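You operate a simulated robot arm through the tools that you are given. There is no shell and no other tool.

Carry out the task below with a simulated robot arm. There is one attempt and no reset: what you move stays moved.

## Task
Shut the upper shelf and roll trolley and cart back in.
Fine: each to within 3 cm of the end of its way; take each brake off first, and put it on again after.

It is judged by the outcome, as a careful person would: the job done as asked, and still so three seconds after it is handed in. It fails if anything else is knocked over, pushed out of place, dropped, spilled or broken.

## Robot
A 7-joint arm with a fingered hand, fixed in place. Base frame: the origin is on the floor under the middle of its stand, x ahead of it, y to its left, z up. Lengths are in m, angles in degrees, forces in N, time in s.
It reaches about 1.085 m from its shoulder. Its first joint turns from -166.0 to 166.0 degrees. Payload 3.7 kg.
The TCP is the grasp point between the finger pads, 0.025 m short of the fingertips. In the tool frame z runs along the fingers and y along their closing line. The gripper opens to 0.088 m; its body begins 0.029 m behind the TCP. The gripper is a hand of 5 fingers: y runs from the thumb to the fingers, the wrist lies at [-0.013, -0.106, -0.174] in the tool frame, and closing takes about 1.5 s.
Orientation is told as [roll, pitch, yaw] about the base's x, y, z axes, in that order, counted from this pose: with the fingers straight down and the wrist toward the robot, the tool's x, y and z point along [0, 1, 0], [1, 0, 0] and [0, 0, -1] of the base frame.

## Interface
- The arm moves only by the tool drive_tool. Its argument "rows" is a list of rows, each a list of 2 entries, a list of its own where there are three numbers: the turn, a rotation vector about the tool's x, y, z in degrees, then the shift along the tool's x, y, z in m. In form: [[[ax, ay, az], [tx, ty, tz]], ...]. A call has 1 to 20 rows; each row is the pose to reach, as a shift and turn from the pose commanded when the call began, along the tool's axes at that moment. "hand" is the gripper command, from -1 (shut) to 1 (fully open), values between in proportion, set as the call begins (left out, the last holds). Rows are played at 5 a second. More than 0.05 m and 8.6 degrees between two rows, or a gripper value outside its range, and nothing of the call is played. Where a pose cannot be reached the arm comes as near as it can. A force on the tool above 50 N (or 10 N above the force at the start of the call, whichever is more), or a blocked arm, ends the call early, and 0.2 s more pass. The fingers move at their own pace (about 0.108 m/s each) and stop on an object; they squeeze with about 26 N. The grip force told is the motor's: it shows also when the fingers shut on nothing. Time passes only in rows, and 0.2 s behind the last, so rows that repeat a pose let the fingers close. The reply holds the time, the measured pose of the TCP, the force on the tool along the base axes, the opening and the grip force, in the units named above and with some noise, with the torque about the TCP (base axes, N m) and any sound that the robot's microphone picked up, and new pictures: "pictures" is both (left out), scene, wrist or none.
- Cameras (640 x 400 px; columns grow to the right, rows downward): "scene" is fixed at [0.2265, 0.4978, 1.3652]; the picture's right is [-0.39, -0.92, 0.00], its down [-0.59, 0.25, -0.77] and it looks along [0.71, -0.30, -0.64] (base axes); focal length 296 px, centre (320, 200). "wrist" rides on the gripper at [0.059, -0.079, -0.105] in the tool frame; the picture's right is [-0.73, 0.32, -0.61], its down [-0.62, -0.68, 0.38] and it looks along [-0.29, 0.66, 0.70] (tool axes); focal length 234 px, centre (320, 200).
- move_fingers(index, middle, ring, little, thumb_bend, thumb_turn): sets how far each is bent, from 0 (flat) to 1 (curled in); at 0.3 the hand is open as for a grip, at 0.7 the pads meet at the TCP. One left out holds its place. A second passes; each finger stops where it meets its share of the squeeze, and holds until it gets a number again. A gripper value or a shape takes the hand back. It gives what a move gives, with no picture; readings hold the bend of each and the force on index, middle, ring, little, thumb and palm. thumb_turn goes from beside the hand (0) to across from the fingers (1), as for a grip.
- grasp_type(shape): the hand has 5 fingers and takes this shape, open, in about a second: jaw (thumb against the fingers, like two jaws); tri (thumb and two fingers); tip (a fingertip pinch); poke (one finger out to press); point (the index stretched); flat (the hand flat); cup (the hand cupped); fist (a fist). The gripper value then closes the fingers along that shape, each until it touches; the sizes above hold for jaw. It gives what a move gives, with no picture.
- locate(camera, pixels): for up to 12 pixels [column, row] of the newest picture of that camera ("zoom" is the newest enlarged one), the place [x, y, z] in the base frame of the surface seen there, good to about 0.003 m, but the place of the scene camera against the robot may be out by one fixed shift of up to 0.012 m in any direction. The clock stands still meanwhile.
- inspect(camera, box): a new picture of the part [left, top, right, bottom] of that camera's present view, enlarged. The clock stands still meanwhile.
- hand_in(): hands the job in; it is judged then, once.

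Unless the task says otherwise, let go and move clear before handing in.

The tools are called after "Call:" by a JSON object that holds its "name" and its "arguments". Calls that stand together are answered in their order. drive_tool: Moves the arm, as the interface text tells. Its arguments: {"type":"object","properties":{"rows":{"type":"array"},"hand":{"type":"number"},"pictures":{"type":"string","enum":["both","scene","wrist","none"]}},"required":["rows"]} The other tools are called the same way: grasp_type (shape) gives the hand a shape; move_fingers (index, middle, ring, little, thumb_bend, thumb_turn) moves the fingers one by one; locate (camera, pixels) gives the place of the surface under pixels of a picture; inspect (camera, box) takes an enlarged picture of a part of a camera's view; hand_in () hands the job in.

At the start:

```text
t: 0.0
eef_pos: [0.5638, 0.2415, 1.1529]
tool_rot: [0.0, -0.1, 0.0]
wrist_force: [-0.6, -0.5, 0.6]
wrist_torque: [0.0, -0.01, 0.04]
opening: 0.0876
finger_force: 0.0
shape: jaw
bend: [0.3, 0.3, 0.3, 0.3, 0.3, 0.98]
finger forces: [0.1, 0.0, 0.1, 0.0, 0.1, 0.1]
```

scene: 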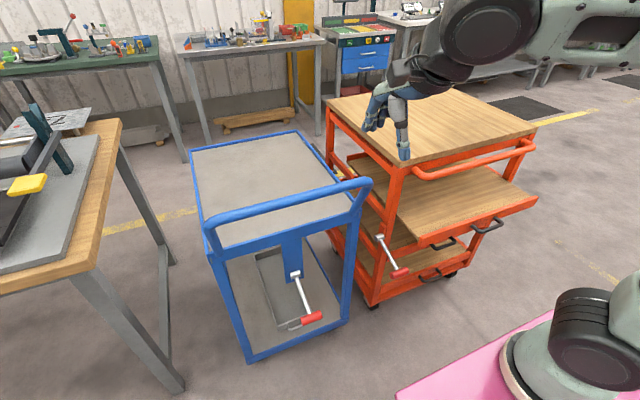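
wrist: 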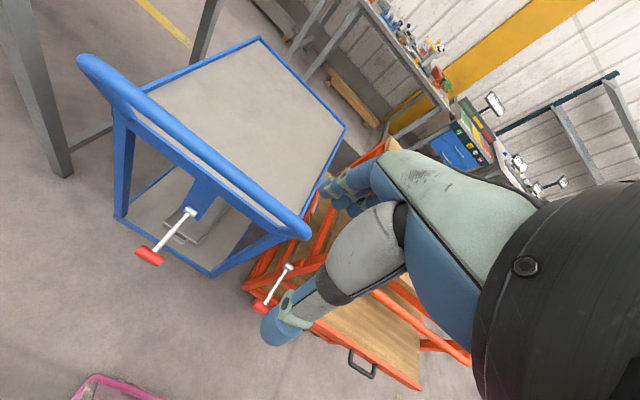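

The scene shows a blue trolley (about 280,230) and an orange cart (about 430,190). The cart's upper shelf is pulled out, and each vehicle has a red-ended brake lever (310,318 and 400,272). I'll look closer before moving.

Call:
{"name": "inspect", "arguments": {"camera": "scene", "box": [180, 120, 380, 370]}}

Call:
{"name": "inspect", "arguments": {"camera": "scene", "box": [320, 80, 560, 310]}}

Call:
{"name": "locate", "arguments": {"camera": "scene", "pixels": [[191, 150], [296, 132], [210, 240], [367, 184], [295, 274], [312, 318], [380, 238], [400, 272], [535, 145], [415, 172], [536, 198], [430, 244]]}}

```text
1.60 times, centred on (280, 245) of scene
```

zoom: 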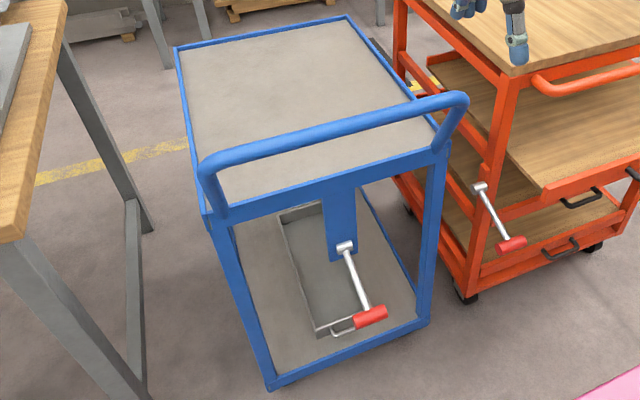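

```text
1.74 times, centred on (440, 195) of scene
```

zoom: 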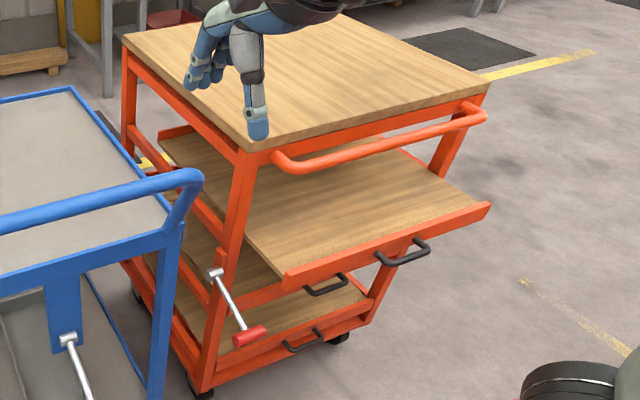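

```text
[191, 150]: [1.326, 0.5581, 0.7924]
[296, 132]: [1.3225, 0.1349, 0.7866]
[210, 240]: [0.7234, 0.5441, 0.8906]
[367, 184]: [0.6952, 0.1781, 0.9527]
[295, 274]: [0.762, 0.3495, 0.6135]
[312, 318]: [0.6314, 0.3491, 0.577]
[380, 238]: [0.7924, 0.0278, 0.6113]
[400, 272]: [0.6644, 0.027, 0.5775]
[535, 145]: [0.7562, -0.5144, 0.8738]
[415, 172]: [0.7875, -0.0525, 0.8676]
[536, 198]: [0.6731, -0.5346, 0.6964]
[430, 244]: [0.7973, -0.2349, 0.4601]
```

The blue trolley's handle bar is at x≈0.70, z≈0.95, and the levers hinge at about (0.76, 0.35, 0.61) and (0.79, 0.03, 0.61). I'll check the levers, shelf handles, my own base and the floor behind for the ends of travel.

Call:
{"name": "inspect", "arguments": {"camera": "scene", "box": [260, 220, 350, 340]}}

Call:
{"name": "inspect", "arguments": {"camera": "scene", "box": [360, 200, 520, 310]}}

Call:
{"name": "inspect", "arguments": {"camera": "scene", "box": [180, 60, 420, 200]}}

Call:
{"name": "inspect", "arguments": {"camera": "wrist", "box": [60, 30, 440, 300]}}

Call:
{"name": "locate", "arguments": {"camera": "scene", "pixels": [[570, 330], [500, 350], [260, 120], [350, 97], [300, 145], [490, 225], [505, 222], [470, 236], [440, 246], [430, 275], [420, 245], [537, 125]]}}

```text
3.33 times, centred on (305, 280) of scene
```

zoom: 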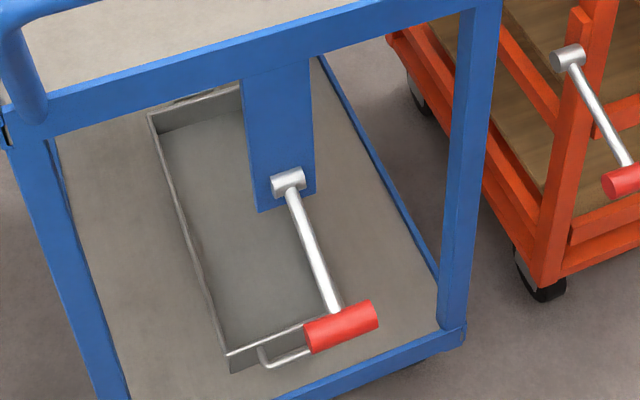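

```text
3.64 times, centred on (440, 255) of scene
```

zoom: 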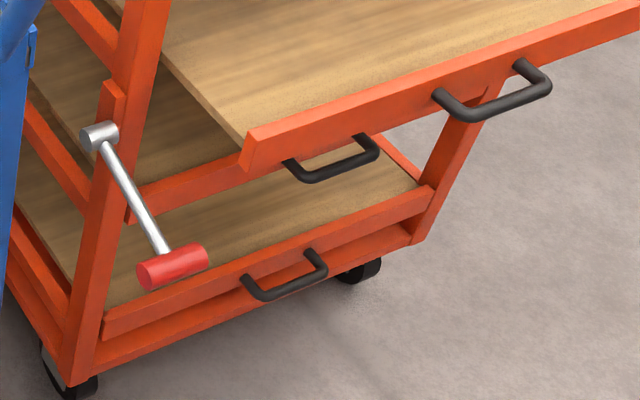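

```text
2.67 times, centred on (300, 130) of scene
```

zoom: 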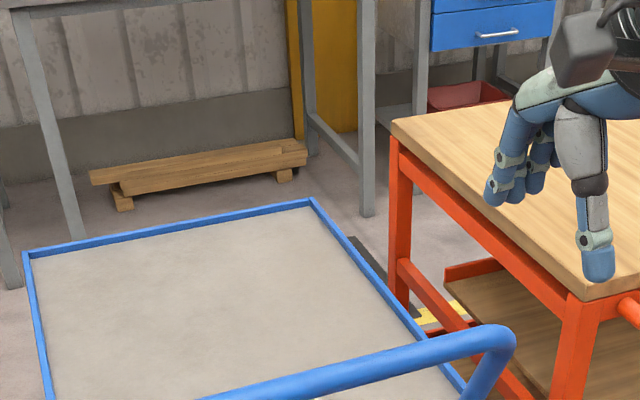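

```text
1.48 times, centred on (250, 165) of wrist
```

zoom: 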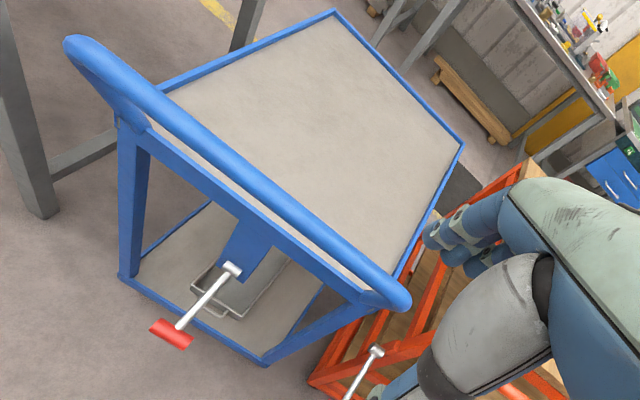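

```text
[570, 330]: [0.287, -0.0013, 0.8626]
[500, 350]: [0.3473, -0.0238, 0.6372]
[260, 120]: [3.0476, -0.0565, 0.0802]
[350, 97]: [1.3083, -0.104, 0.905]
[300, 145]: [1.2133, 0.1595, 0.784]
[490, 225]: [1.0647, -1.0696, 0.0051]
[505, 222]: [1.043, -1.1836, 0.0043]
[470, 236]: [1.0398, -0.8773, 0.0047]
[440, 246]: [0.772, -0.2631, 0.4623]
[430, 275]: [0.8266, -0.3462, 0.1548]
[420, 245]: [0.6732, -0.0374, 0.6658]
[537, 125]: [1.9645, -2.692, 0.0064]
```

My base and pink stand sit at the lower right, and the orange upper shelf is open by roughly 0.12 m. I'll locate the same features with the wrist camera to find the scene camera's fixed shift, and get shelf and bar details.

Call:
{"name": "locate", "arguments": {"camera": "wrist", "pixels": [[150, 257], [190, 212], [140, 253], [160, 261], [262, 307], [289, 267], [95, 75], [200, 150], [300, 225], [122, 215], [210, 272], [362, 368]]}}

Call:
{"name": "locate", "arguments": {"camera": "scene", "pixels": [[302, 321], [321, 315], [290, 208], [240, 228], [340, 192], [395, 274], [408, 269], [470, 162], [440, 240], [500, 216], [537, 145], [487, 232]]}}

Call:
{"name": "inspect", "arguments": {"camera": "scene", "box": [400, 120, 560, 260]}}

```text
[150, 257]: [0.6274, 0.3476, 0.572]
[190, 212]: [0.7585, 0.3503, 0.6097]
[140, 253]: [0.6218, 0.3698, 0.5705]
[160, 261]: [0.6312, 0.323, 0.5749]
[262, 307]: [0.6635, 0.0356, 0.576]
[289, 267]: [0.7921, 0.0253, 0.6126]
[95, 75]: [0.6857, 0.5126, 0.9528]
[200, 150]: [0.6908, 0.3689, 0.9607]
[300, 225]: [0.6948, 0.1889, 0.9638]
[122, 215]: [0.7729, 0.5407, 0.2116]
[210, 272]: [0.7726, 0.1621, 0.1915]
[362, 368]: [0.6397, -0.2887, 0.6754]
```

```text
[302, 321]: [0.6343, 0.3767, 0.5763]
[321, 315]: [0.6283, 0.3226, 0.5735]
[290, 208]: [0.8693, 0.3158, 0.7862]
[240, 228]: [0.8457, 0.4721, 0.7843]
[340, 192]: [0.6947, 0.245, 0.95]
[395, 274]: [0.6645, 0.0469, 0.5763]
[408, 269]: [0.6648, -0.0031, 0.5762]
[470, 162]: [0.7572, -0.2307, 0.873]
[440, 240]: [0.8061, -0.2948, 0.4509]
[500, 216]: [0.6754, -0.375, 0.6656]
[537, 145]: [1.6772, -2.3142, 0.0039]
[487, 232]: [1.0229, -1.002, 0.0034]
```

```text
2.86 times, centred on (480, 190) of scene
```

zoom: 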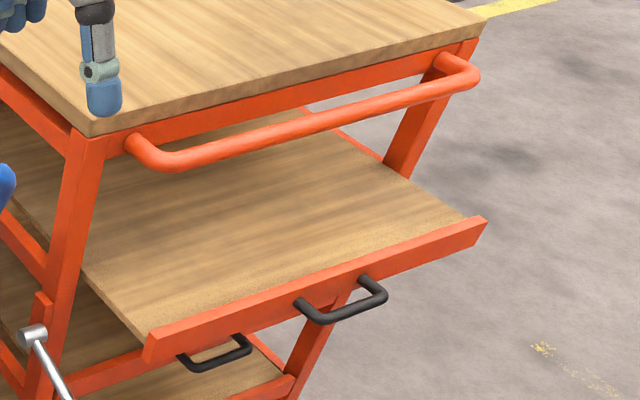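

The two cameras agree to about 4 mm. Next I'll locate the shelf front, shelf handle and cart bar on the last enlarged picture.

Call:
{"name": "locate", "arguments": {"camera": "zoom", "pixels": [[318, 320], [350, 310], [380, 294], [150, 350], [300, 290], [480, 235], [160, 160], [320, 125], [465, 72], [90, 150], [100, 128], [480, 40]]}}

Call:
{"name": "inspect", "arguments": {"camera": "wrist", "box": [220, 230, 480, 400]}}

```text
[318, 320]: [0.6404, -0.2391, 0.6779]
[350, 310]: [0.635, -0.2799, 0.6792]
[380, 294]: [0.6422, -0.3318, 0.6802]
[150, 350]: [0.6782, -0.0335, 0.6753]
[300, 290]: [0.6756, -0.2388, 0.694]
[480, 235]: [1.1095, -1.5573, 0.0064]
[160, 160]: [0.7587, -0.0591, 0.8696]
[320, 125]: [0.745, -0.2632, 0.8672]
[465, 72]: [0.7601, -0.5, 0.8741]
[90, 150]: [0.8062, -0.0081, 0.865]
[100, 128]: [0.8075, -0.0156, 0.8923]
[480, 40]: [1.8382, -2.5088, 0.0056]
```

```text
2.35 times, centred on (350, 315) of wrist
```

zoom: 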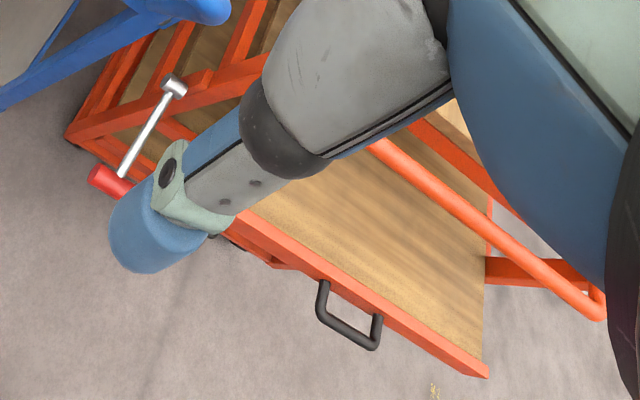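

The shelf handle is at about (0.635, -0.285, 0.68), and it needs to go in about 0.13 m to line up with the middle shelf's handle. The hand is clear up high, so I'll make a fist there and see what shape I have to push with.

Call:
{"name": "grasp_type", "arguments": {"shape": "fist"}}

Call:
{"name": "inspect", "arguments": {"camera": "scene", "box": [340, 0, 560, 170]}}

```text
t: 0.9
eef_pos: [0.5647, 0.2422, 1.1515]
tool_rot: [0.0, 0.0, 0.0]
wrist_force: [0.1, 0.4, -1.6]
wrist_torque: [0.01, 0.02, -0.02]
opening: 0.0001
finger_force: 0.0
shape: fist
bend: [1.0, 1.0, 1.0, 1.0, 0.86, 0.85]
finger forces: [0.0, 0.1, 0.1, 0.1, 0.0, 0.0]
```

```text
2.35 times, centred on (450, 85) of scene
```

zoom: 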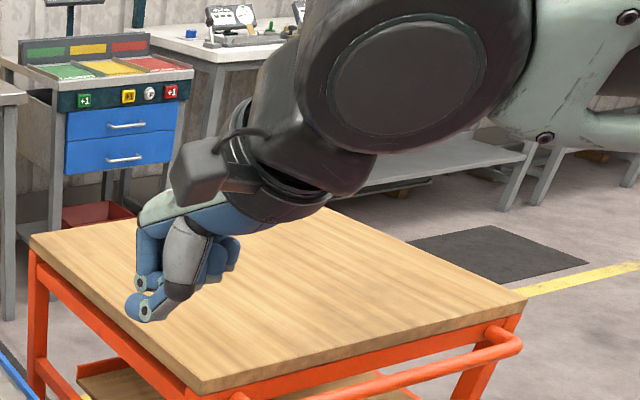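

The hand is now a fist hanging below a nearly level palm (zoom 140-240, 190-320). I'll measure where its knuckles sit relative to the TCP.

Call:
{"name": "locate", "arguments": {"camera": "zoom", "pixels": [[145, 210], [140, 240], [145, 275], [150, 305], [135, 310], [180, 260], [180, 290], [200, 190], [195, 220], [240, 250], [190, 175], [300, 180]]}}

Call:
{"name": "inspect", "arguments": {"camera": "wrist", "box": [220, 100, 640, 400]}}

```text
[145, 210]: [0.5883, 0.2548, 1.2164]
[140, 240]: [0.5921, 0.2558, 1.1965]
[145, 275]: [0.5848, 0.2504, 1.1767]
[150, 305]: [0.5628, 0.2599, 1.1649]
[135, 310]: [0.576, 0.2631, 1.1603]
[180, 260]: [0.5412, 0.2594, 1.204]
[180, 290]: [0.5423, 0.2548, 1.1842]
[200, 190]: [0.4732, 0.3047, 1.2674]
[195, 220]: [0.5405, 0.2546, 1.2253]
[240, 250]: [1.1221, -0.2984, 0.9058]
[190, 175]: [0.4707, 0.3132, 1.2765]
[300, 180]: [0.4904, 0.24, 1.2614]
```

```text
1.33 times, centred on (430, 250) of wrist
```

zoom: 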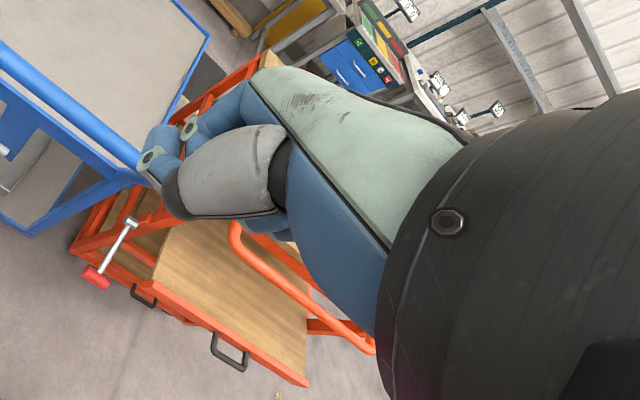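

The fist's front is about 3 cm ahead of the TCP and 1–7 cm above it. I'll carry it right at this height, then lower it in front of the shelf handle.

Call:
{"name": "drive_tool", "arguments": {"rows": [[[0, 0, 0], [-0.04, -0.005, 0]], [[0, 0, 0], [-0.085, -0.01, 0]], [[0, 0, 0], [-0.13, -0.015, 0]], [[0, 0, 0], [-0.175, -0.02, 0]], [[0, 0, 0], [-0.22, -0.025, 0]], [[0, 0, 0], [-0.265, -0.03, 0]], [[0, 0, 0], [-0.31, -0.035, 0]], [[0, 0, 0], [-0.355, -0.035, 0]], [[0, 0, 0], [-0.4, -0.035, 0]], [[0, 0, 0], [-0.445, -0.035, 0]], [[0, 0, 0], [-0.48, -0.035, 0]], [[0, 0, 0], [-0.51, -0.035, 0]]]}}

Call:
{"name": "locate", "arguments": {"camera": "scene", "pixels": [[400, 390], [520, 332], [560, 305], [545, 320], [450, 380], [630, 260]]}}

```text
t: 3.5
eef_pos: [0.5313, -0.2696, 1.1531]
tool_rot: [0.0, 0.0, 0.1]
wrist_force: [0.1, 0.1, -0.4]
wrist_torque: [0.03, -0.01, 0.03]
opening: 0.0
finger_force: 0.0
shape: fist
bend: [1.0, 1.0, 1.0, 1.0, 0.86, 0.85]
finger forces: [0.0, 0.0, 0.1, 0.0, 0.1, 0.0]
```

scene: 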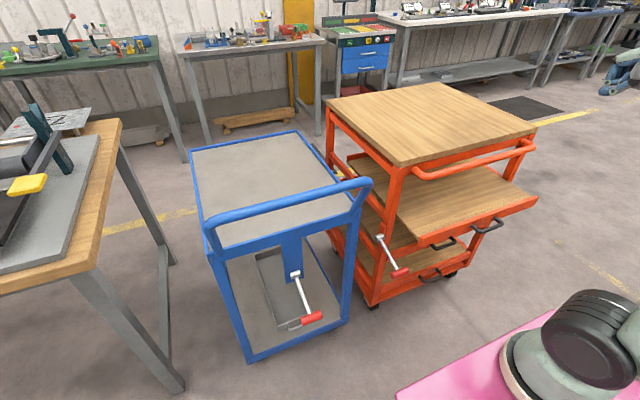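
wrist: 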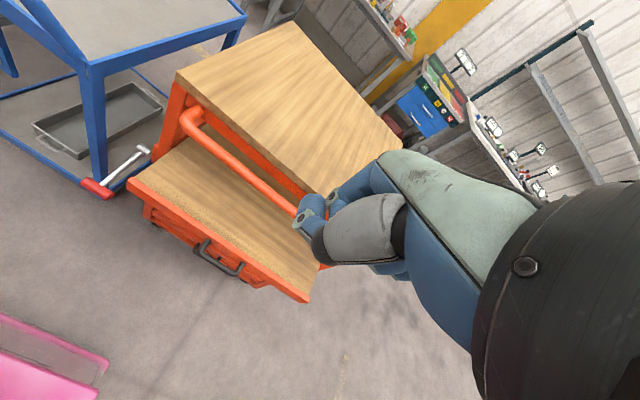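

```text
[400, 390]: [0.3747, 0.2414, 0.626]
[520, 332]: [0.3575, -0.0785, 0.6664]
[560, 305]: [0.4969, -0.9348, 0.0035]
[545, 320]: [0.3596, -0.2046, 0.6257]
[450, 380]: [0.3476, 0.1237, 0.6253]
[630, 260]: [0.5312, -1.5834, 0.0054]
```

The hand is now right of the scene view, and the wrist view shows the shelf front with its black handle at (220,262). I'll measure the handle before lowering.

Call:
{"name": "locate", "arguments": {"camera": "wrist", "pixels": [[203, 248], [218, 262], [238, 270], [225, 250], [130, 185], [300, 298], [200, 225], [240, 165], [185, 120], [295, 210], [115, 182], [95, 188]]}}

Call:
{"name": "inspect", "arguments": {"camera": "wrist", "box": [80, 100, 340, 310]}}

```text
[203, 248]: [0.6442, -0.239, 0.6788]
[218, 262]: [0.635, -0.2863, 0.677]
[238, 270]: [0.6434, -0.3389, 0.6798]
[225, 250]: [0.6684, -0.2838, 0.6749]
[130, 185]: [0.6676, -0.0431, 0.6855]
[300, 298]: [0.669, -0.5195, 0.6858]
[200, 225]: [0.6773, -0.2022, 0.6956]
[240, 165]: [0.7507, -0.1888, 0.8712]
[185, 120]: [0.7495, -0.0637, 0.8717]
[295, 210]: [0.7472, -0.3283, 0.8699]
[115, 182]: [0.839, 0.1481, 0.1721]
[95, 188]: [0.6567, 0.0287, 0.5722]
```

```text
1.90 times, centred on (210, 205) of wrist
```

zoom: 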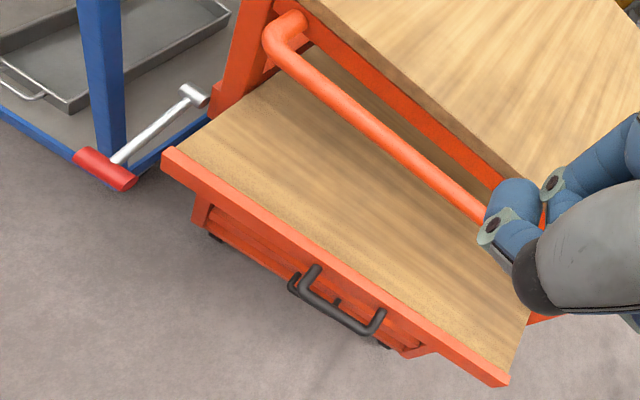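

The handle bar lies at x≈0.635, y −0.24…−0.34, z 0.68. I'll lower the fist in front of it, still clear in x.

Call:
{"name": "drive_tool", "arguments": {"rows": [[[0, 0, 0], [0, 0, 0.04]], [[0, 0, 0], [0, 0, 0.085]], [[0, 0, 0], [0, 0, 0.13]], [[0, 0, 0], [0, 0, 0.175]], [[0, 0, 0], [0, 0, 0.22]], [[0, 0, 0], [0, 0, 0.265]], [[0, 0, 0], [0, 0, 0.31]], [[0, 0, 0], [0, 0, 0.355]], [[0, 0, 0], [0, 0, 0.4]], [[0, 0, 0], [0, 0, 0.44]], [[0, 0, 0], [0, 0, 0.475]], [[0, 0, 0], [0, 0, 0.505]]]}}

```text
t: 6.1
eef_pos: [0.574, -0.3197, 0.6473]
tool_rot: [0.2, 0.1, 0.2]
wrist_force: [-0.3, -0.5, -0.3]
wrist_torque: [-0.02, -0.01, -0.01]
opening: 0.0
finger_force: 0.2
shape: fist
bend: [1.0, 1.0, 1.0, 1.0, 0.86, 0.85]
finger forces: [0.0, 0.0, 0.1, 0.0, 0.0, 0.0]
out of reach, approached as far as the arm can: row 7, 8, 9, 10, 11, 12
```

scene: 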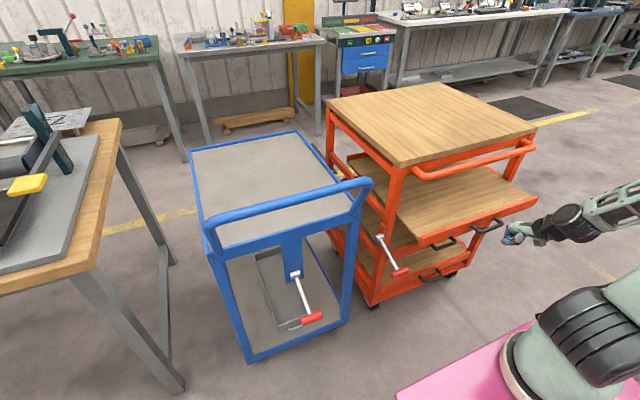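
wrist: 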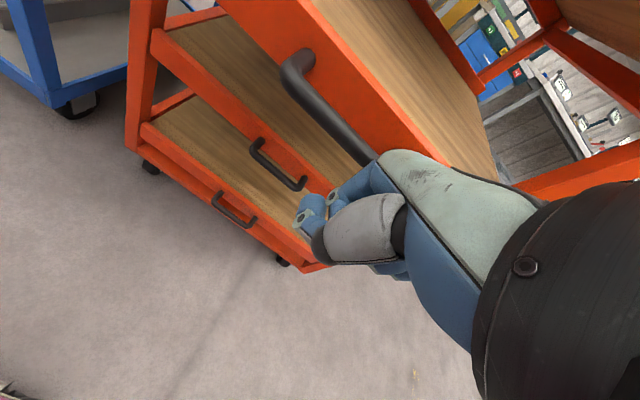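

The arm could not fold that close in, and the fist ended at (0.574, −0.320, 0.647), just in front of and right of the handle. I'll send a null row to learn which commanded pose it now counts from.

Call:
{"name": "drive_tool", "arguments": {"rows": [[[0, 0, 0], [0, 0, 0]]], "pictures": "none"}}

Call:
{"name": "inspect", "arguments": {"camera": "scene", "box": [440, 180, 640, 305]}}

```text
t: 6.5
eef_pos: [0.5748, -0.3201, 0.6482]
tool_rot: [0.0, 0.1, 0.1]
wrist_force: [0.3, 0.1, 0.0]
wrist_torque: [0.01, 0.01, -0.02]
opening: 0.0
finger_force: 0.1
shape: fist
bend: [1.0, 1.0, 1.0, 1.0, 0.86, 0.85]
finger forces: [0.0, 0.1, 0.1, 0.1, 0.0, 0.0]
```

```text
3.20 times, centred on (540, 242) of scene
```

zoom: 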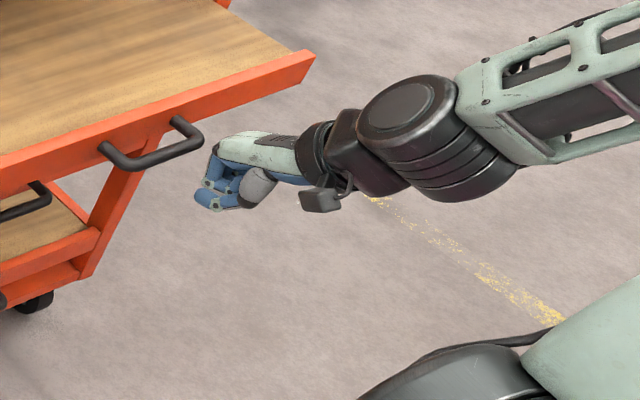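

The commanded pose is the reached one. I'll measure the fist against the handle in this enlarged view (fist at 205-240,150-205; handle at 150,160).

Call:
{"name": "locate", "arguments": {"camera": "zoom", "pixels": [[213, 160], [210, 185], [200, 197], [225, 170], [225, 145], [245, 135], [150, 160], [110, 155], [200, 145], [300, 145], [325, 200], [400, 100]]}}

```text
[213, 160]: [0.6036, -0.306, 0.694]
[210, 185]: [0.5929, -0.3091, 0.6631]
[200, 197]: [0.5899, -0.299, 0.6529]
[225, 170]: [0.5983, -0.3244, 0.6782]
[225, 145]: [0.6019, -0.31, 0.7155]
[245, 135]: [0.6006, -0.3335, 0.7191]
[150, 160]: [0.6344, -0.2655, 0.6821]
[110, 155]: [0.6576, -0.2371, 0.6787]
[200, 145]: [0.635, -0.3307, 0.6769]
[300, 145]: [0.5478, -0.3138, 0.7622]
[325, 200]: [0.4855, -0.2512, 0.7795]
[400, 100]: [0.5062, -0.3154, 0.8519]
```

The fist's front is at x≈0.604 and its index side at y≈−0.30, so I need about 5 cm to the left to centre on the handle. I'll shift left and slightly forward, stopping just short of contact.

Call:
{"name": "drive_tool", "arguments": {"rows": [[[0, 0, 0], [0.02, 0.006, 0]], [[0, 0, 0], [0.04, 0.012, 0]], [[0, 0, 0], [0.053, 0.018, 0]]]}}

```text
t: 7.3
eef_pos: [0.6101, -0.2869, 0.6483]
tool_rot: [0.2, 0.0, 0.1]
wrist_force: [-0.1, -0.9, -0.3]
wrist_torque: [0.0, 0.01, 0.01]
opening: 0.0
finger_force: 0.1
shape: fist
bend: [1.0, 1.0, 1.0, 1.0, 0.86, 0.85]
finger forces: [0.0, 0.0, 0.0, 0.1, 0.1, 0.0]
out of reach, approached as far as the arm can: row 1, 2, 3
```

scene: 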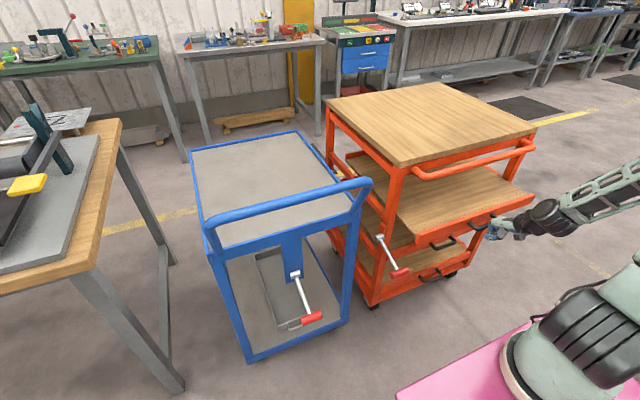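
wrist: 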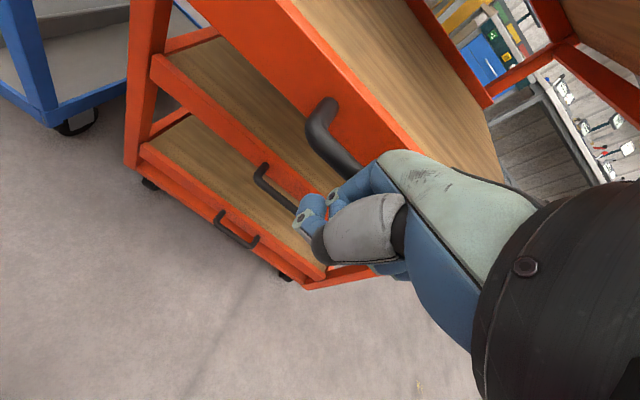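

The fist has reached the handle (TCP x 0.610) and moved it a touch with almost no force. I'll now push straight in slowly, watching the force.

Call:
{"name": "drive_tool", "arguments": {"rows": [[[0, 0, 0], [0, 0.012, 0]], [[0, 0, 0], [0, 0.024, 0]], [[0, 0, 0], [0, 0.036, 0]], [[0, 0, 0], [0, 0.048, 0]], [[0, 0, 0], [0, 0.06, 0]], [[0, 0, 0], [0, 0.07, 0]], [[0, 0, 0], [0, 0.08, 0]], [[0, 0, 0], [0, 0.09, 0]]]}}

```text
t: 9.1
eef_pos: [0.6992, -0.2866, 0.6472]
tool_rot: [-0.1, 0.1, 0.0]
wrist_force: [0.5, 0.3, 0.1]
wrist_torque: [0.02, 0.01, 0.05]
opening: 0.0
finger_force: 0.2
shape: fist
bend: [1.0, 1.0, 1.0, 1.0, 0.86, 0.85]
finger forces: [0.0, 0.0, 0.1, 0.0, 0.0, 0.1]
```

scene: 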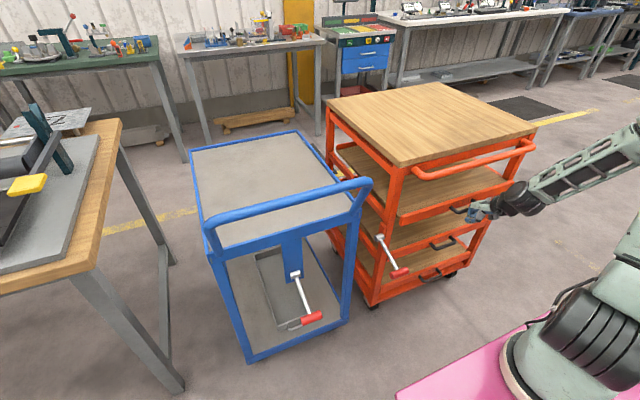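
wrist: 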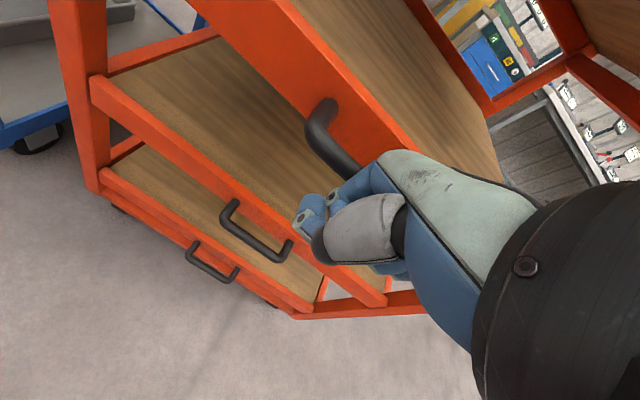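

The shelf is sliding in with the fist (scene 470,190) and little force. I'll keep pushing in small steps until it meets its stop, since the middle handle suggests about 4 cm more.

Call:
{"name": "drive_tool", "arguments": {"rows": [[[0, 0, 0], [0, 0.007, 0]], [[0, 0, 0], [0, 0.014, 0]], [[0, 0, 0], [0, 0.02, 0]], [[0, 0, 0], [0, 0.025, 0]], [[0, 0, 0], [0, 0.03, 0]]]}}

Call:
{"name": "inspect", "arguments": {"camera": "scene", "box": [380, 130, 560, 270]}}

```text
t: 10.3
eef_pos: [0.7286, -0.2859, 0.6472]
tool_rot: [0.1, 0.0, 0.0]
wrist_force: [-6.2, 0.7, 3.4]
wrist_torque: [-0.05, -0.26, -0.04]
opening: 0.0
finger_force: 0.0
shape: fist
bend: [1.0, 1.0, 1.0, 1.0, 0.86, 0.85]
finger forces: [0.1, 6.9, 0.0, 0.0, 0.1, 0.1]
```

scene: 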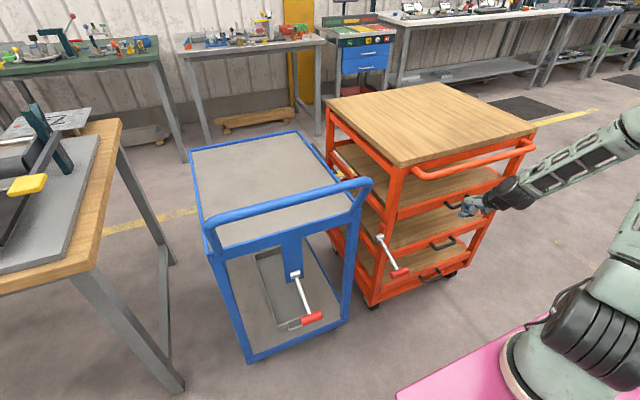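
wrist: 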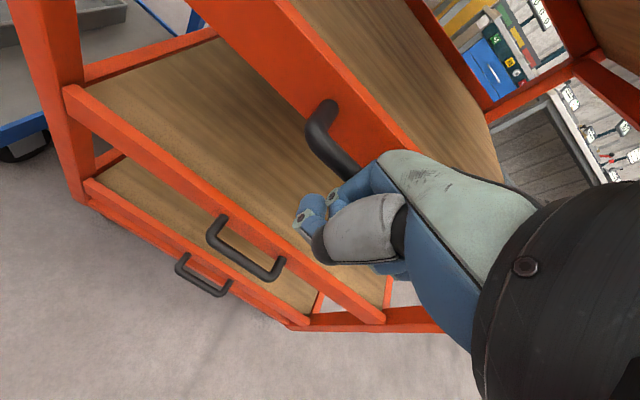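

```text
2.86 times, centred on (470, 200) of scene
```

zoom: 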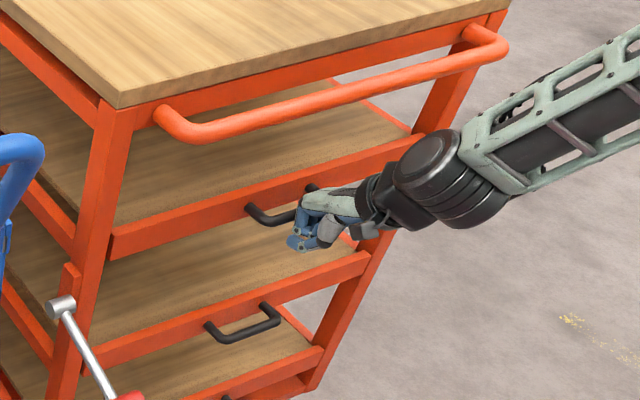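

The force rose to 6 N and the shelf front (zoom 110-400,245-150) looks nearly flush with the frame post. I'll press a little further to confirm the stop.

Call:
{"name": "drive_tool", "arguments": {"rows": [[[0, 0, 0], [0, 0.004, 0]], [[0, 0, 0], [0, 0.008, 0]], [[0, 0, 0], [0, 0.012, 0]]], "pictures": "wrist"}}

Call:
{"name": "locate", "arguments": {"camera": "scene", "pixels": [[402, 215], [420, 209], [440, 200], [400, 250], [440, 236], [430, 238], [395, 180], [470, 162], [392, 215], [385, 280]]}}

```text
t: 11.0
eef_pos: [0.7315, -0.2859, 0.6491]
tool_rot: [0.1, 0.4, -0.2]
wrist_force: [-33.3, 0.0, 23.8]
wrist_torque: [-0.07, -1.43, -0.1]
opening: 0.0808
finger_force: 0.0
shape: fist
bend: [1.0, 1.0, 1.0, 1.0, 0.86, 0.85]
finger forces: [12.8, 27.1, 0.0, 0.0, 0.1, 0.0]
stopped in row 3: the force on the tool passed its limit at 65 N (the readings are from after the stop); the commanded pose is now the measured one
```

wrist: 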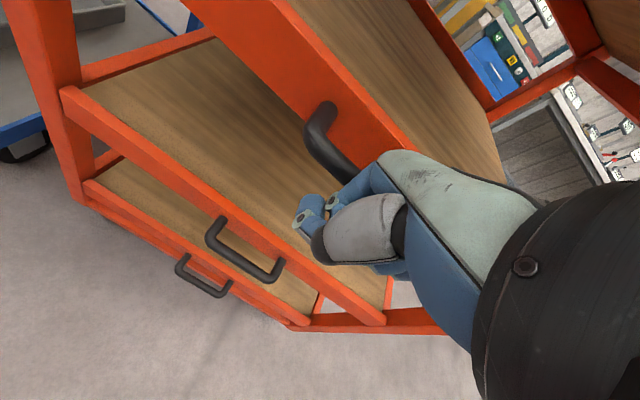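

```text
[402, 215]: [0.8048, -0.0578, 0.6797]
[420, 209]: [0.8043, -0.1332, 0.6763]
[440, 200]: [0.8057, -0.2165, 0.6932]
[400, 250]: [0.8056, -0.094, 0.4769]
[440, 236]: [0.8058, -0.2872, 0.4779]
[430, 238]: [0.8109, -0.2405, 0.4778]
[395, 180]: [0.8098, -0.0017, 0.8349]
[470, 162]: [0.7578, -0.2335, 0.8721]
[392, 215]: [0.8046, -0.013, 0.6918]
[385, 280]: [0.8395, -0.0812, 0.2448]
```

The shelf is against its stop: its front is at x 0.805, the same as the middle shelf, and the cart itself has not moved. I'll back off, rise and go across to hover over the cart's brake lever.

Call:
{"name": "drive_tool", "arguments": {"rows": [[[0, 0, 0], [0, -0.02, 0]], [[0, 0, 0], [0, -0.05, 0]], [[0, 0, 0], [0, -0.065, -0.03]], [[0, 0, 0], [0, -0.065, -0.07]], [[0, 0, 0], [0, -0.065, -0.11]], [[0, 0, 0], [0, -0.065, -0.15]], [[0, 0, 0], [0.03, -0.065, -0.18]], [[0, 0, 0], [0.07, -0.065, -0.2]], [[0, 0, 0], [0.115, -0.065, -0.2]], [[0, 0, 0], [0.16, -0.065, -0.2]], [[0, 0, 0], [0.205, -0.065, -0.2]], [[0, 0, 0], [0.25, -0.065, -0.2]], [[0, 0, 0], [0.295, -0.06, -0.2]], [[0, 0, 0], [0.32, -0.05, -0.2]], [[0, 0, 0], [0.33, -0.04, -0.2]]]}}

```text
t: 14.2
eef_pos: [0.6968, 0.0442, 0.8481]
tool_rot: [0.0, 0.3, 0.0]
wrist_force: [0.4, -0.1, -0.4]
wrist_torque: [-0.01, -0.03, 0.0]
opening: 0.0805
finger_force: 0.0
shape: fist
bend: [1.0, 1.0, 1.0, 1.0, 0.86, 0.85]
finger forces: [0.1, 0.0, 0.0, 0.0, 0.0, 0.0]
```

scene: 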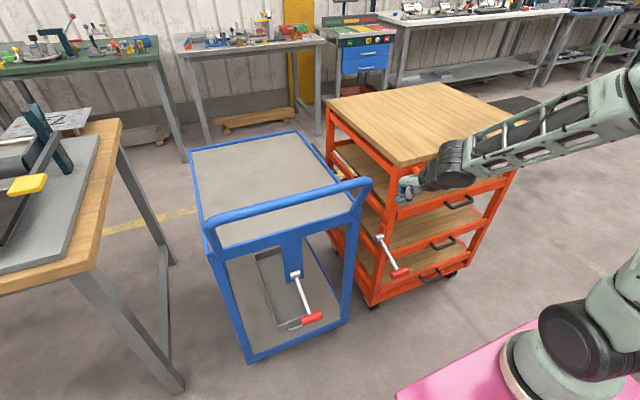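
wrist: 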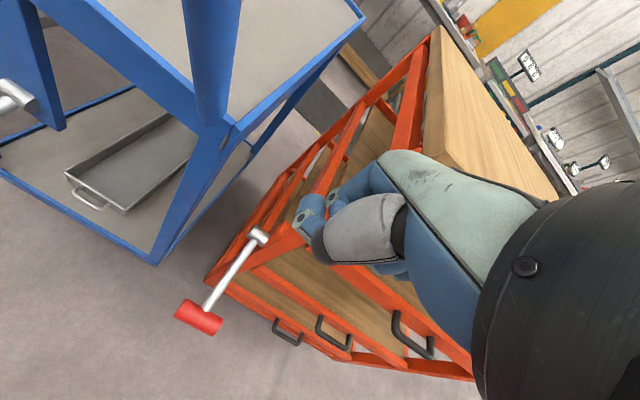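

The wrist view shows the cart lever clearly: red T-grip at (200,318), hub at (258,236). I'll measure them and then lower the fist gently onto the lever to see if it moves down.

Call:
{"name": "locate", "arguments": {"camera": "wrist", "pixels": [[200, 318], [180, 312], [218, 325], [258, 236], [230, 275], [222, 285], [210, 303], [248, 248]]}}

Call:
{"name": "inspect", "arguments": {"camera": "wrist", "box": [150, 200, 330, 350]}}

```text
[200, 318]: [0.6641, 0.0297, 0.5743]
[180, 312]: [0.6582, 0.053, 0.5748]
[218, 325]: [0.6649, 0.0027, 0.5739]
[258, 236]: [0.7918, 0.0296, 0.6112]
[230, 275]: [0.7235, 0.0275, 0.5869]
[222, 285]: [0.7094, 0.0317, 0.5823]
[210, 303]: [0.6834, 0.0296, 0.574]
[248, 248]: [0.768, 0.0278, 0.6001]
```

```text
2.67 times, centred on (240, 275) of wrist
```

zoom: 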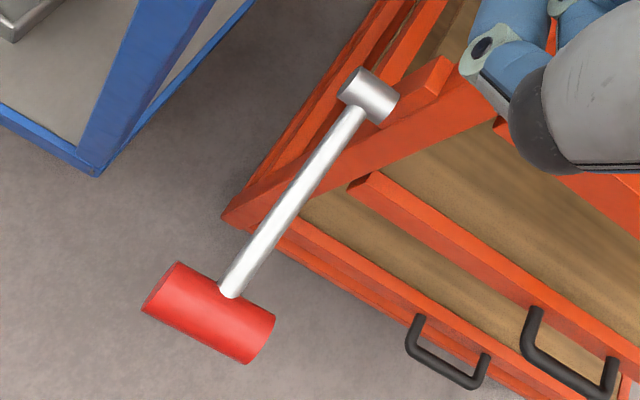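

The lever rod slopes from (0.662, 0.029, 0.575) up to the hub at (0.795, 0.029, 0.605). I'll lower the fist to just above the rod.

Call:
{"name": "drive_tool", "arguments": {"rows": [[[0, 0, 0], [0, 0, 0.04]], [[0, 0, 0], [0, 0, 0.085]], [[0, 0, 0], [0, 0, 0.13]], [[0, 0, 0], [0, -0.003, 0.17]], [[0, 0, 0], [0, -0.006, 0.205]], [[0, 0, 0], [0, -0.006, 0.23]]]}}

Call:
{"name": "inspect", "arguments": {"camera": "scene", "box": [330, 170, 490, 310]}}

```text
t: 15.6
eef_pos: [0.6884, 0.0454, 0.6166]
tool_rot: [0.2, 0.4, 0.1]
wrist_force: [0.1, 0.1, 0.2]
wrist_torque: [-0.02, 0.04, 0.01]
opening: 0.0806
finger_force: 0.0
shape: fist
bend: [1.0, 1.0, 1.0, 1.0, 0.86, 0.85]
finger forces: [0.0, 0.0, 0.1, 0.0, 0.0, 0.0]
```

scene: 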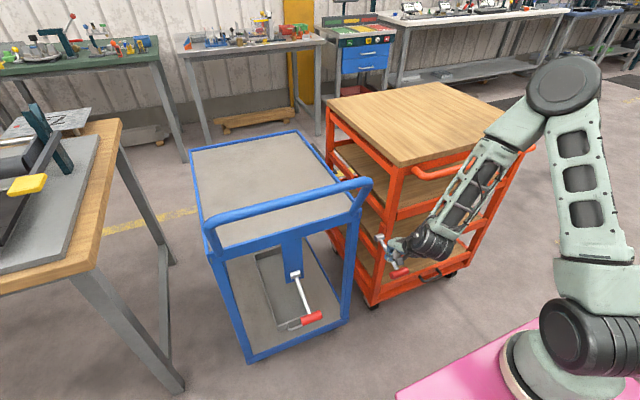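
wrist: 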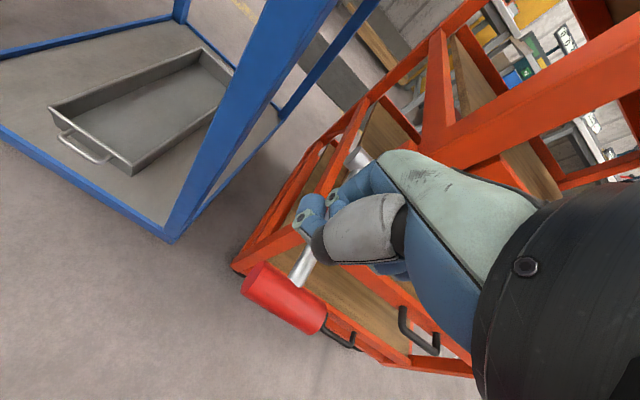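

```text
2.86 times, centred on (410, 240) of scene
```

zoom: 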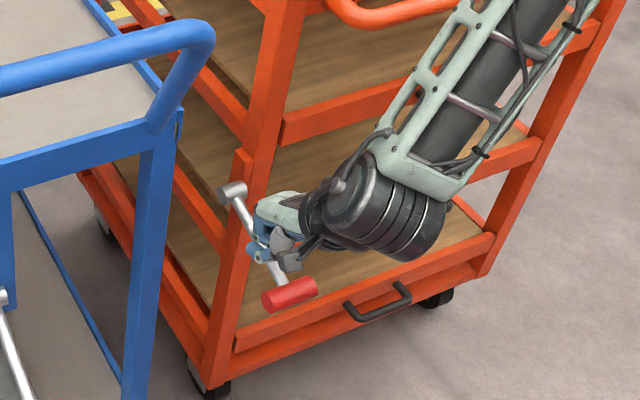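

The fist is right over the rod (zoom 265,240) with no force yet. I'll press down slowly, up to 6 cm, and see if the lever gives.

Call:
{"name": "drive_tool", "arguments": {"rows": [[[0, 0, 0], [0, 0, 0.008]], [[0, 0, 0], [0, 0, 0.016]], [[0, 0, 0], [0, 0, 0.024]], [[0, 0, 0], [0, 0, 0.03]], [[0, 0, 0], [0, 0, 0.036]], [[0, 0, 0], [0, 0, 0.042]]]}}

```text
t: 17.0
eef_pos: [0.6886, 0.0451, 0.5766]
tool_rot: [0.1, 0.3, 0.0]
wrist_force: [-0.2, -0.1, -0.5]
wrist_torque: [0.0, -0.02, 0.04]
opening: 0.0806
finger_force: 0.1
shape: fist
bend: [1.0, 1.0, 1.0, 1.0, 0.86, 0.85]
finger forces: [0.0, 0.1, 0.0, 0.0, 0.0, 0.0]
```

scene: 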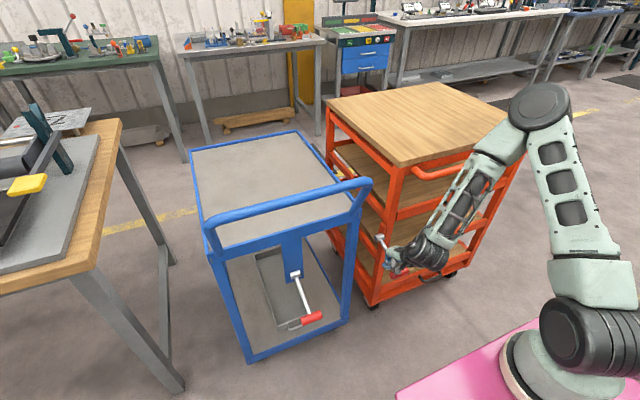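
wrist: 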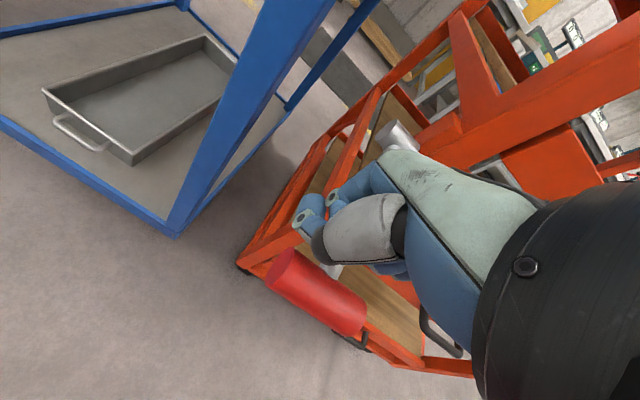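

No force at TCP z 0.577 yet. I'll look closely to see where the fist is against the lever.

Call:
{"name": "inspect", "arguments": {"camera": "scene", "box": [360, 220, 440, 290]}}

Call:
{"name": "locate", "arguments": {"camera": "wrist", "pixels": [[300, 275], [350, 305], [280, 260], [400, 135], [340, 270], [320, 285]]}}

```text
5.71 times, centred on (400, 255) of scene
```

zoom: 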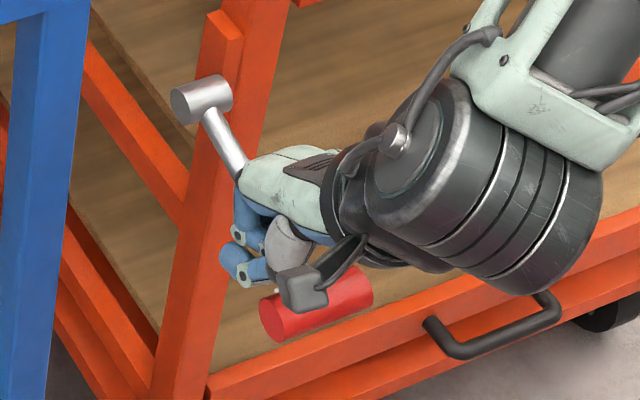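

```text
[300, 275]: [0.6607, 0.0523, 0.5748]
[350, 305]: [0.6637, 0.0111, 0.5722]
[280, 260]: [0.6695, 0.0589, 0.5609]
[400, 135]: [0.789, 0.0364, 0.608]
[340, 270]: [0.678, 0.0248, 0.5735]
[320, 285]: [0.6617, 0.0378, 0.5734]
```

The lever has not moved (T-grip still at z≈0.574), so there is only clearance. I'll continue pressing down in small steps.

Call:
{"name": "drive_tool", "arguments": {"rows": [[[0, 0, 0], [0, 0, 0.005]], [[0, 0, 0], [0, 0, 0.01]], [[0, 0, 0], [0, 0, 0.015]], [[0, 0, 0], [0, 0, 0.02]], [[0, 0, 0], [0, 0, 0.025]]]}}

Call:
{"name": "inspect", "arguments": {"camera": "scene", "box": [360, 220, 440, 290]}}

```text
t: 17.7
eef_pos: [0.6903, 0.0476, 0.5694]
tool_rot: [0.2, -0.3, 0.5]
wrist_force: [-5.7, 2.6, 23.6]
wrist_torque: [-0.42, -0.37, -0.06]
opening: 0.0807
finger_force: 0.0
shape: fist
bend: [1.0, 1.0, 1.0, 1.0, 0.86, 0.85]
finger forces: [0.0, 15.7, 17.5, 0.0, 0.0, 0.0]
stopped in row 3: the force on the tool passed its limit at 59 N (the readings are from after the stop); the commanded pose is now the measured one
```

scene: 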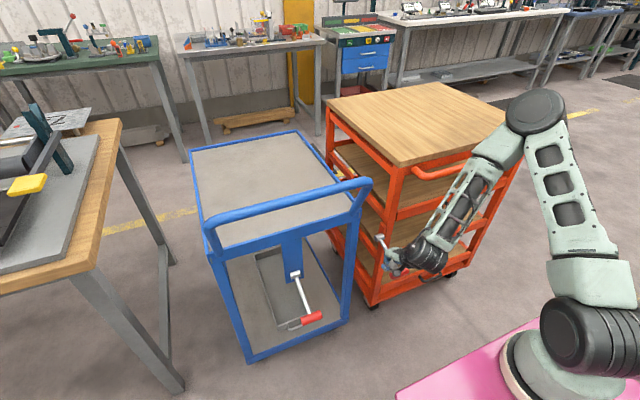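
wrist: 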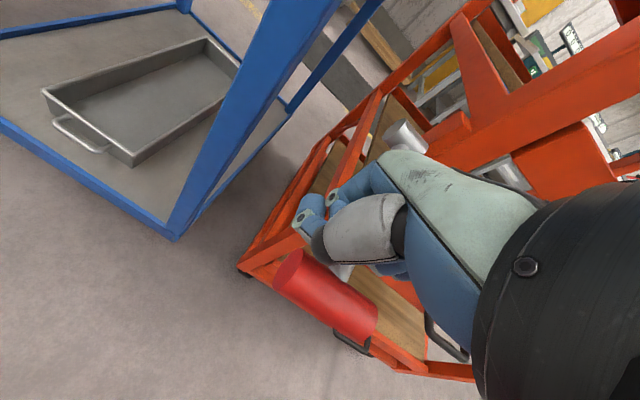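

```text
5.71 times, centred on (400, 255) of scene
```

zoom: 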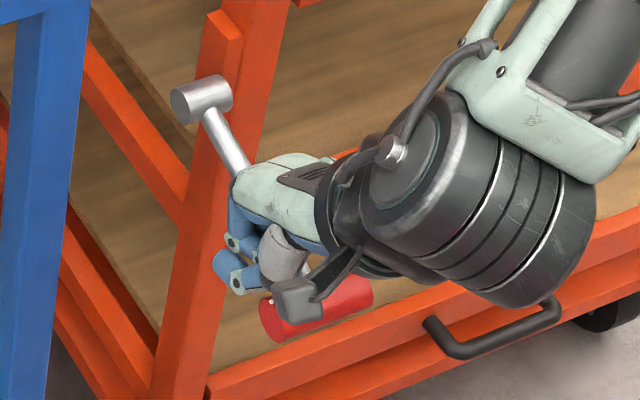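

The lever would not go down under 59 N and stayed put, so it is at its lower end (brake on) and must be lifted to release. I'll back up above the T-grip, then open the hand so index and ring straddle the rod with the middle finger curled away.

Call:
{"name": "drive_tool", "arguments": {"rows": [[[0, 0, 0], [0, 0, -0.03]], [[0, 0, 0], [-0.004, -0.01, -0.07]], [[0, 0, 0], [-0.008, -0.02, -0.11]], [[0, 0, 0], [-0.01, -0.03, -0.14]]], "pictures": "none"}}

Call:
{"name": "grasp_type", "arguments": {"shape": "jaw"}}

Call:
{"name": "move_fingers", "arguments": {"middle": 1.0, "index": 0.3, "ring": 0.3, "little": 0.3, "thumb_bend": 0.3, "thumb_turn": 1.0}}

Call:
{"name": "drive_tool", "arguments": {"rows": [[[0, 0, 0], [0, 0, 0]]]}}

Call:
{"name": "inspect", "arguments": {"camera": "scene", "box": [360, 190, 450, 290]}}

```text
t: 18.7
eef_pos: [0.68, 0.0447, 0.712]
tool_rot: [0.1, 0.0, 0.1]
wrist_force: [-0.3, -1.1, -0.2]
wrist_torque: [-0.02, 0.01, 0.0]
opening: 0.0806
finger_force: 0.1
shape: fist
bend: [1.0, 1.0, 1.0, 1.0, 0.86, 0.85]
finger forces: [0.0, 0.0, 0.0, 0.0, 0.0, 0.0]
out of reach, approached as far as the arm can: row 2, 3, 4
```

```text
t: 19.6
eef_pos: [0.6803, 0.0442, 0.7105]
tool_rot: [0.1, 0.0, 0.1]
wrist_force: [0.1, -0.7, -0.5]
wrist_torque: [-0.01, 0.01, 0.01]
opening: 0.0876
finger_force: 0.0
shape: jaw
bend: [0.3, 0.3, 0.3, 0.3, 0.3, 0.97]
finger forces: [0.0, 0.1, 0.0, 0.0, 0.0, 0.0]
```

```text
t: 20.6
eef_pos: [0.6794, 0.0435, 0.7116]
tool_rot: [0.2, 0.0, 0.2]
wrist_force: [0.0, -0.7, 0.1]
wrist_torque: [-0.03, 0.01, 0.01]
opening: 0.0844
finger_force: 0.0
shape: fingers
bend: [0.3, 1.0, 0.3, 0.3, 0.3, 0.97]
finger forces: [0.0, 0.0, 0.0, 0.1, 0.1, 0.0]
```

```text
t: 21.0
eef_pos: [0.6808, 0.0446, 0.7123]
tool_rot: [0.2, 0.1, 0.2]
wrist_force: [-0.1, 0.4, 0.1]
wrist_torque: [0.0, -0.01, 0.02]
opening: 0.0841
finger_force: 0.0
shape: fingers
bend: [0.3, 1.0, 0.3, 0.3, 0.3, 0.97]
finger forces: [0.0, 0.0, 0.0, 0.0, 0.1, 0.0]
```

scene: 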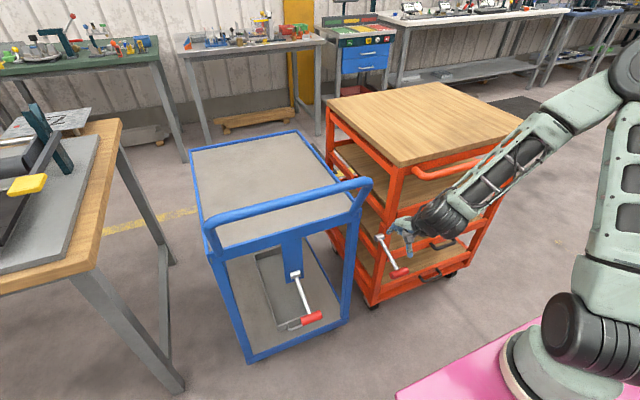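
wrist: 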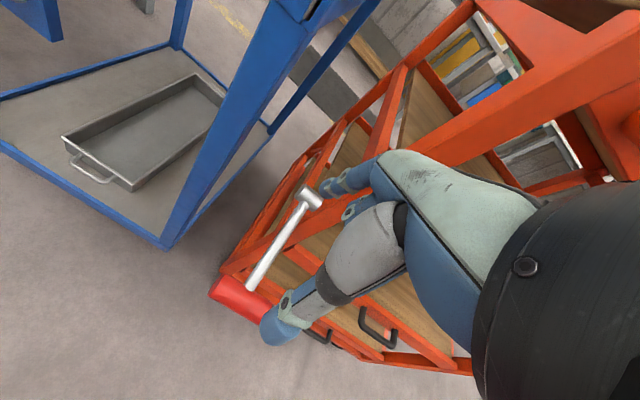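

```text
4.00 times, centred on (405, 240) of scene
```

zoom: 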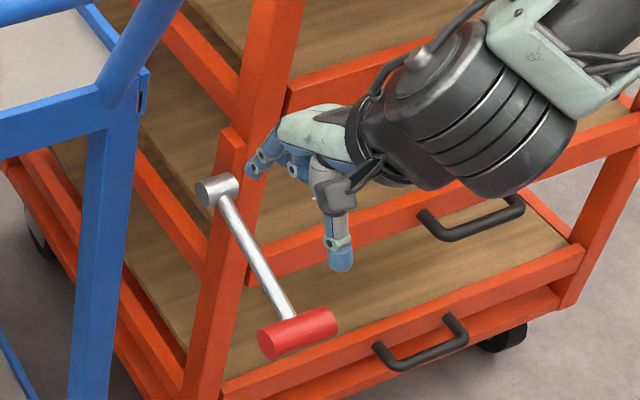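

I can see the open hand above the lever: thumb hanging at zoom (340,250), fingers at (265,155). I'll measure these tips relative to the TCP so I can place them.

Call:
{"name": "locate", "arguments": {"camera": "zoom", "pixels": [[341, 262], [340, 243], [252, 168], [265, 155], [280, 140], [300, 170], [295, 112], [330, 190], [275, 128], [310, 130]]}}

Call:
{"name": "locate", "arguments": {"camera": "wrist", "pixels": [[270, 340], [285, 310], [328, 190], [340, 178], [350, 210], [375, 175], [240, 293], [310, 197]]}}

Call:
{"name": "inspect", "arguments": {"camera": "wrist", "box": [200, 120, 440, 370]}}

```text
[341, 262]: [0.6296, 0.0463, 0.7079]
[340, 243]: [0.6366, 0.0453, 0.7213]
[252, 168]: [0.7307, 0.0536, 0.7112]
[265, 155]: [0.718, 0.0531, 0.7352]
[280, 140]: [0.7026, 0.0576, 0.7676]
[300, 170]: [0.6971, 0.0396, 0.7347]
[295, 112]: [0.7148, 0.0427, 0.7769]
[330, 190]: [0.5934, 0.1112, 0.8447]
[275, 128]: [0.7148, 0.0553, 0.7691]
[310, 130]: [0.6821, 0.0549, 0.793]
```

```text
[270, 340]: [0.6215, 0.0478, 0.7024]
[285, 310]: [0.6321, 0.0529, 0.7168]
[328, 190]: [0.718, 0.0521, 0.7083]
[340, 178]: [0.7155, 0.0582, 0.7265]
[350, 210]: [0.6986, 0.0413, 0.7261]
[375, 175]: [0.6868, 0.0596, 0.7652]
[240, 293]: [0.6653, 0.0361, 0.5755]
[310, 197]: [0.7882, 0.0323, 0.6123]
```

```text
1.60 times, centred on (320, 245) of wrist
```

zoom: 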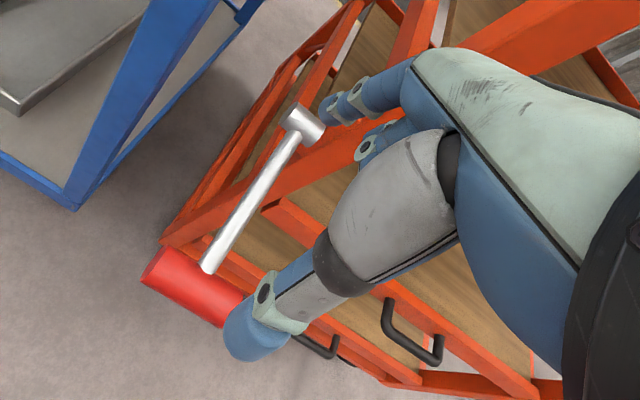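

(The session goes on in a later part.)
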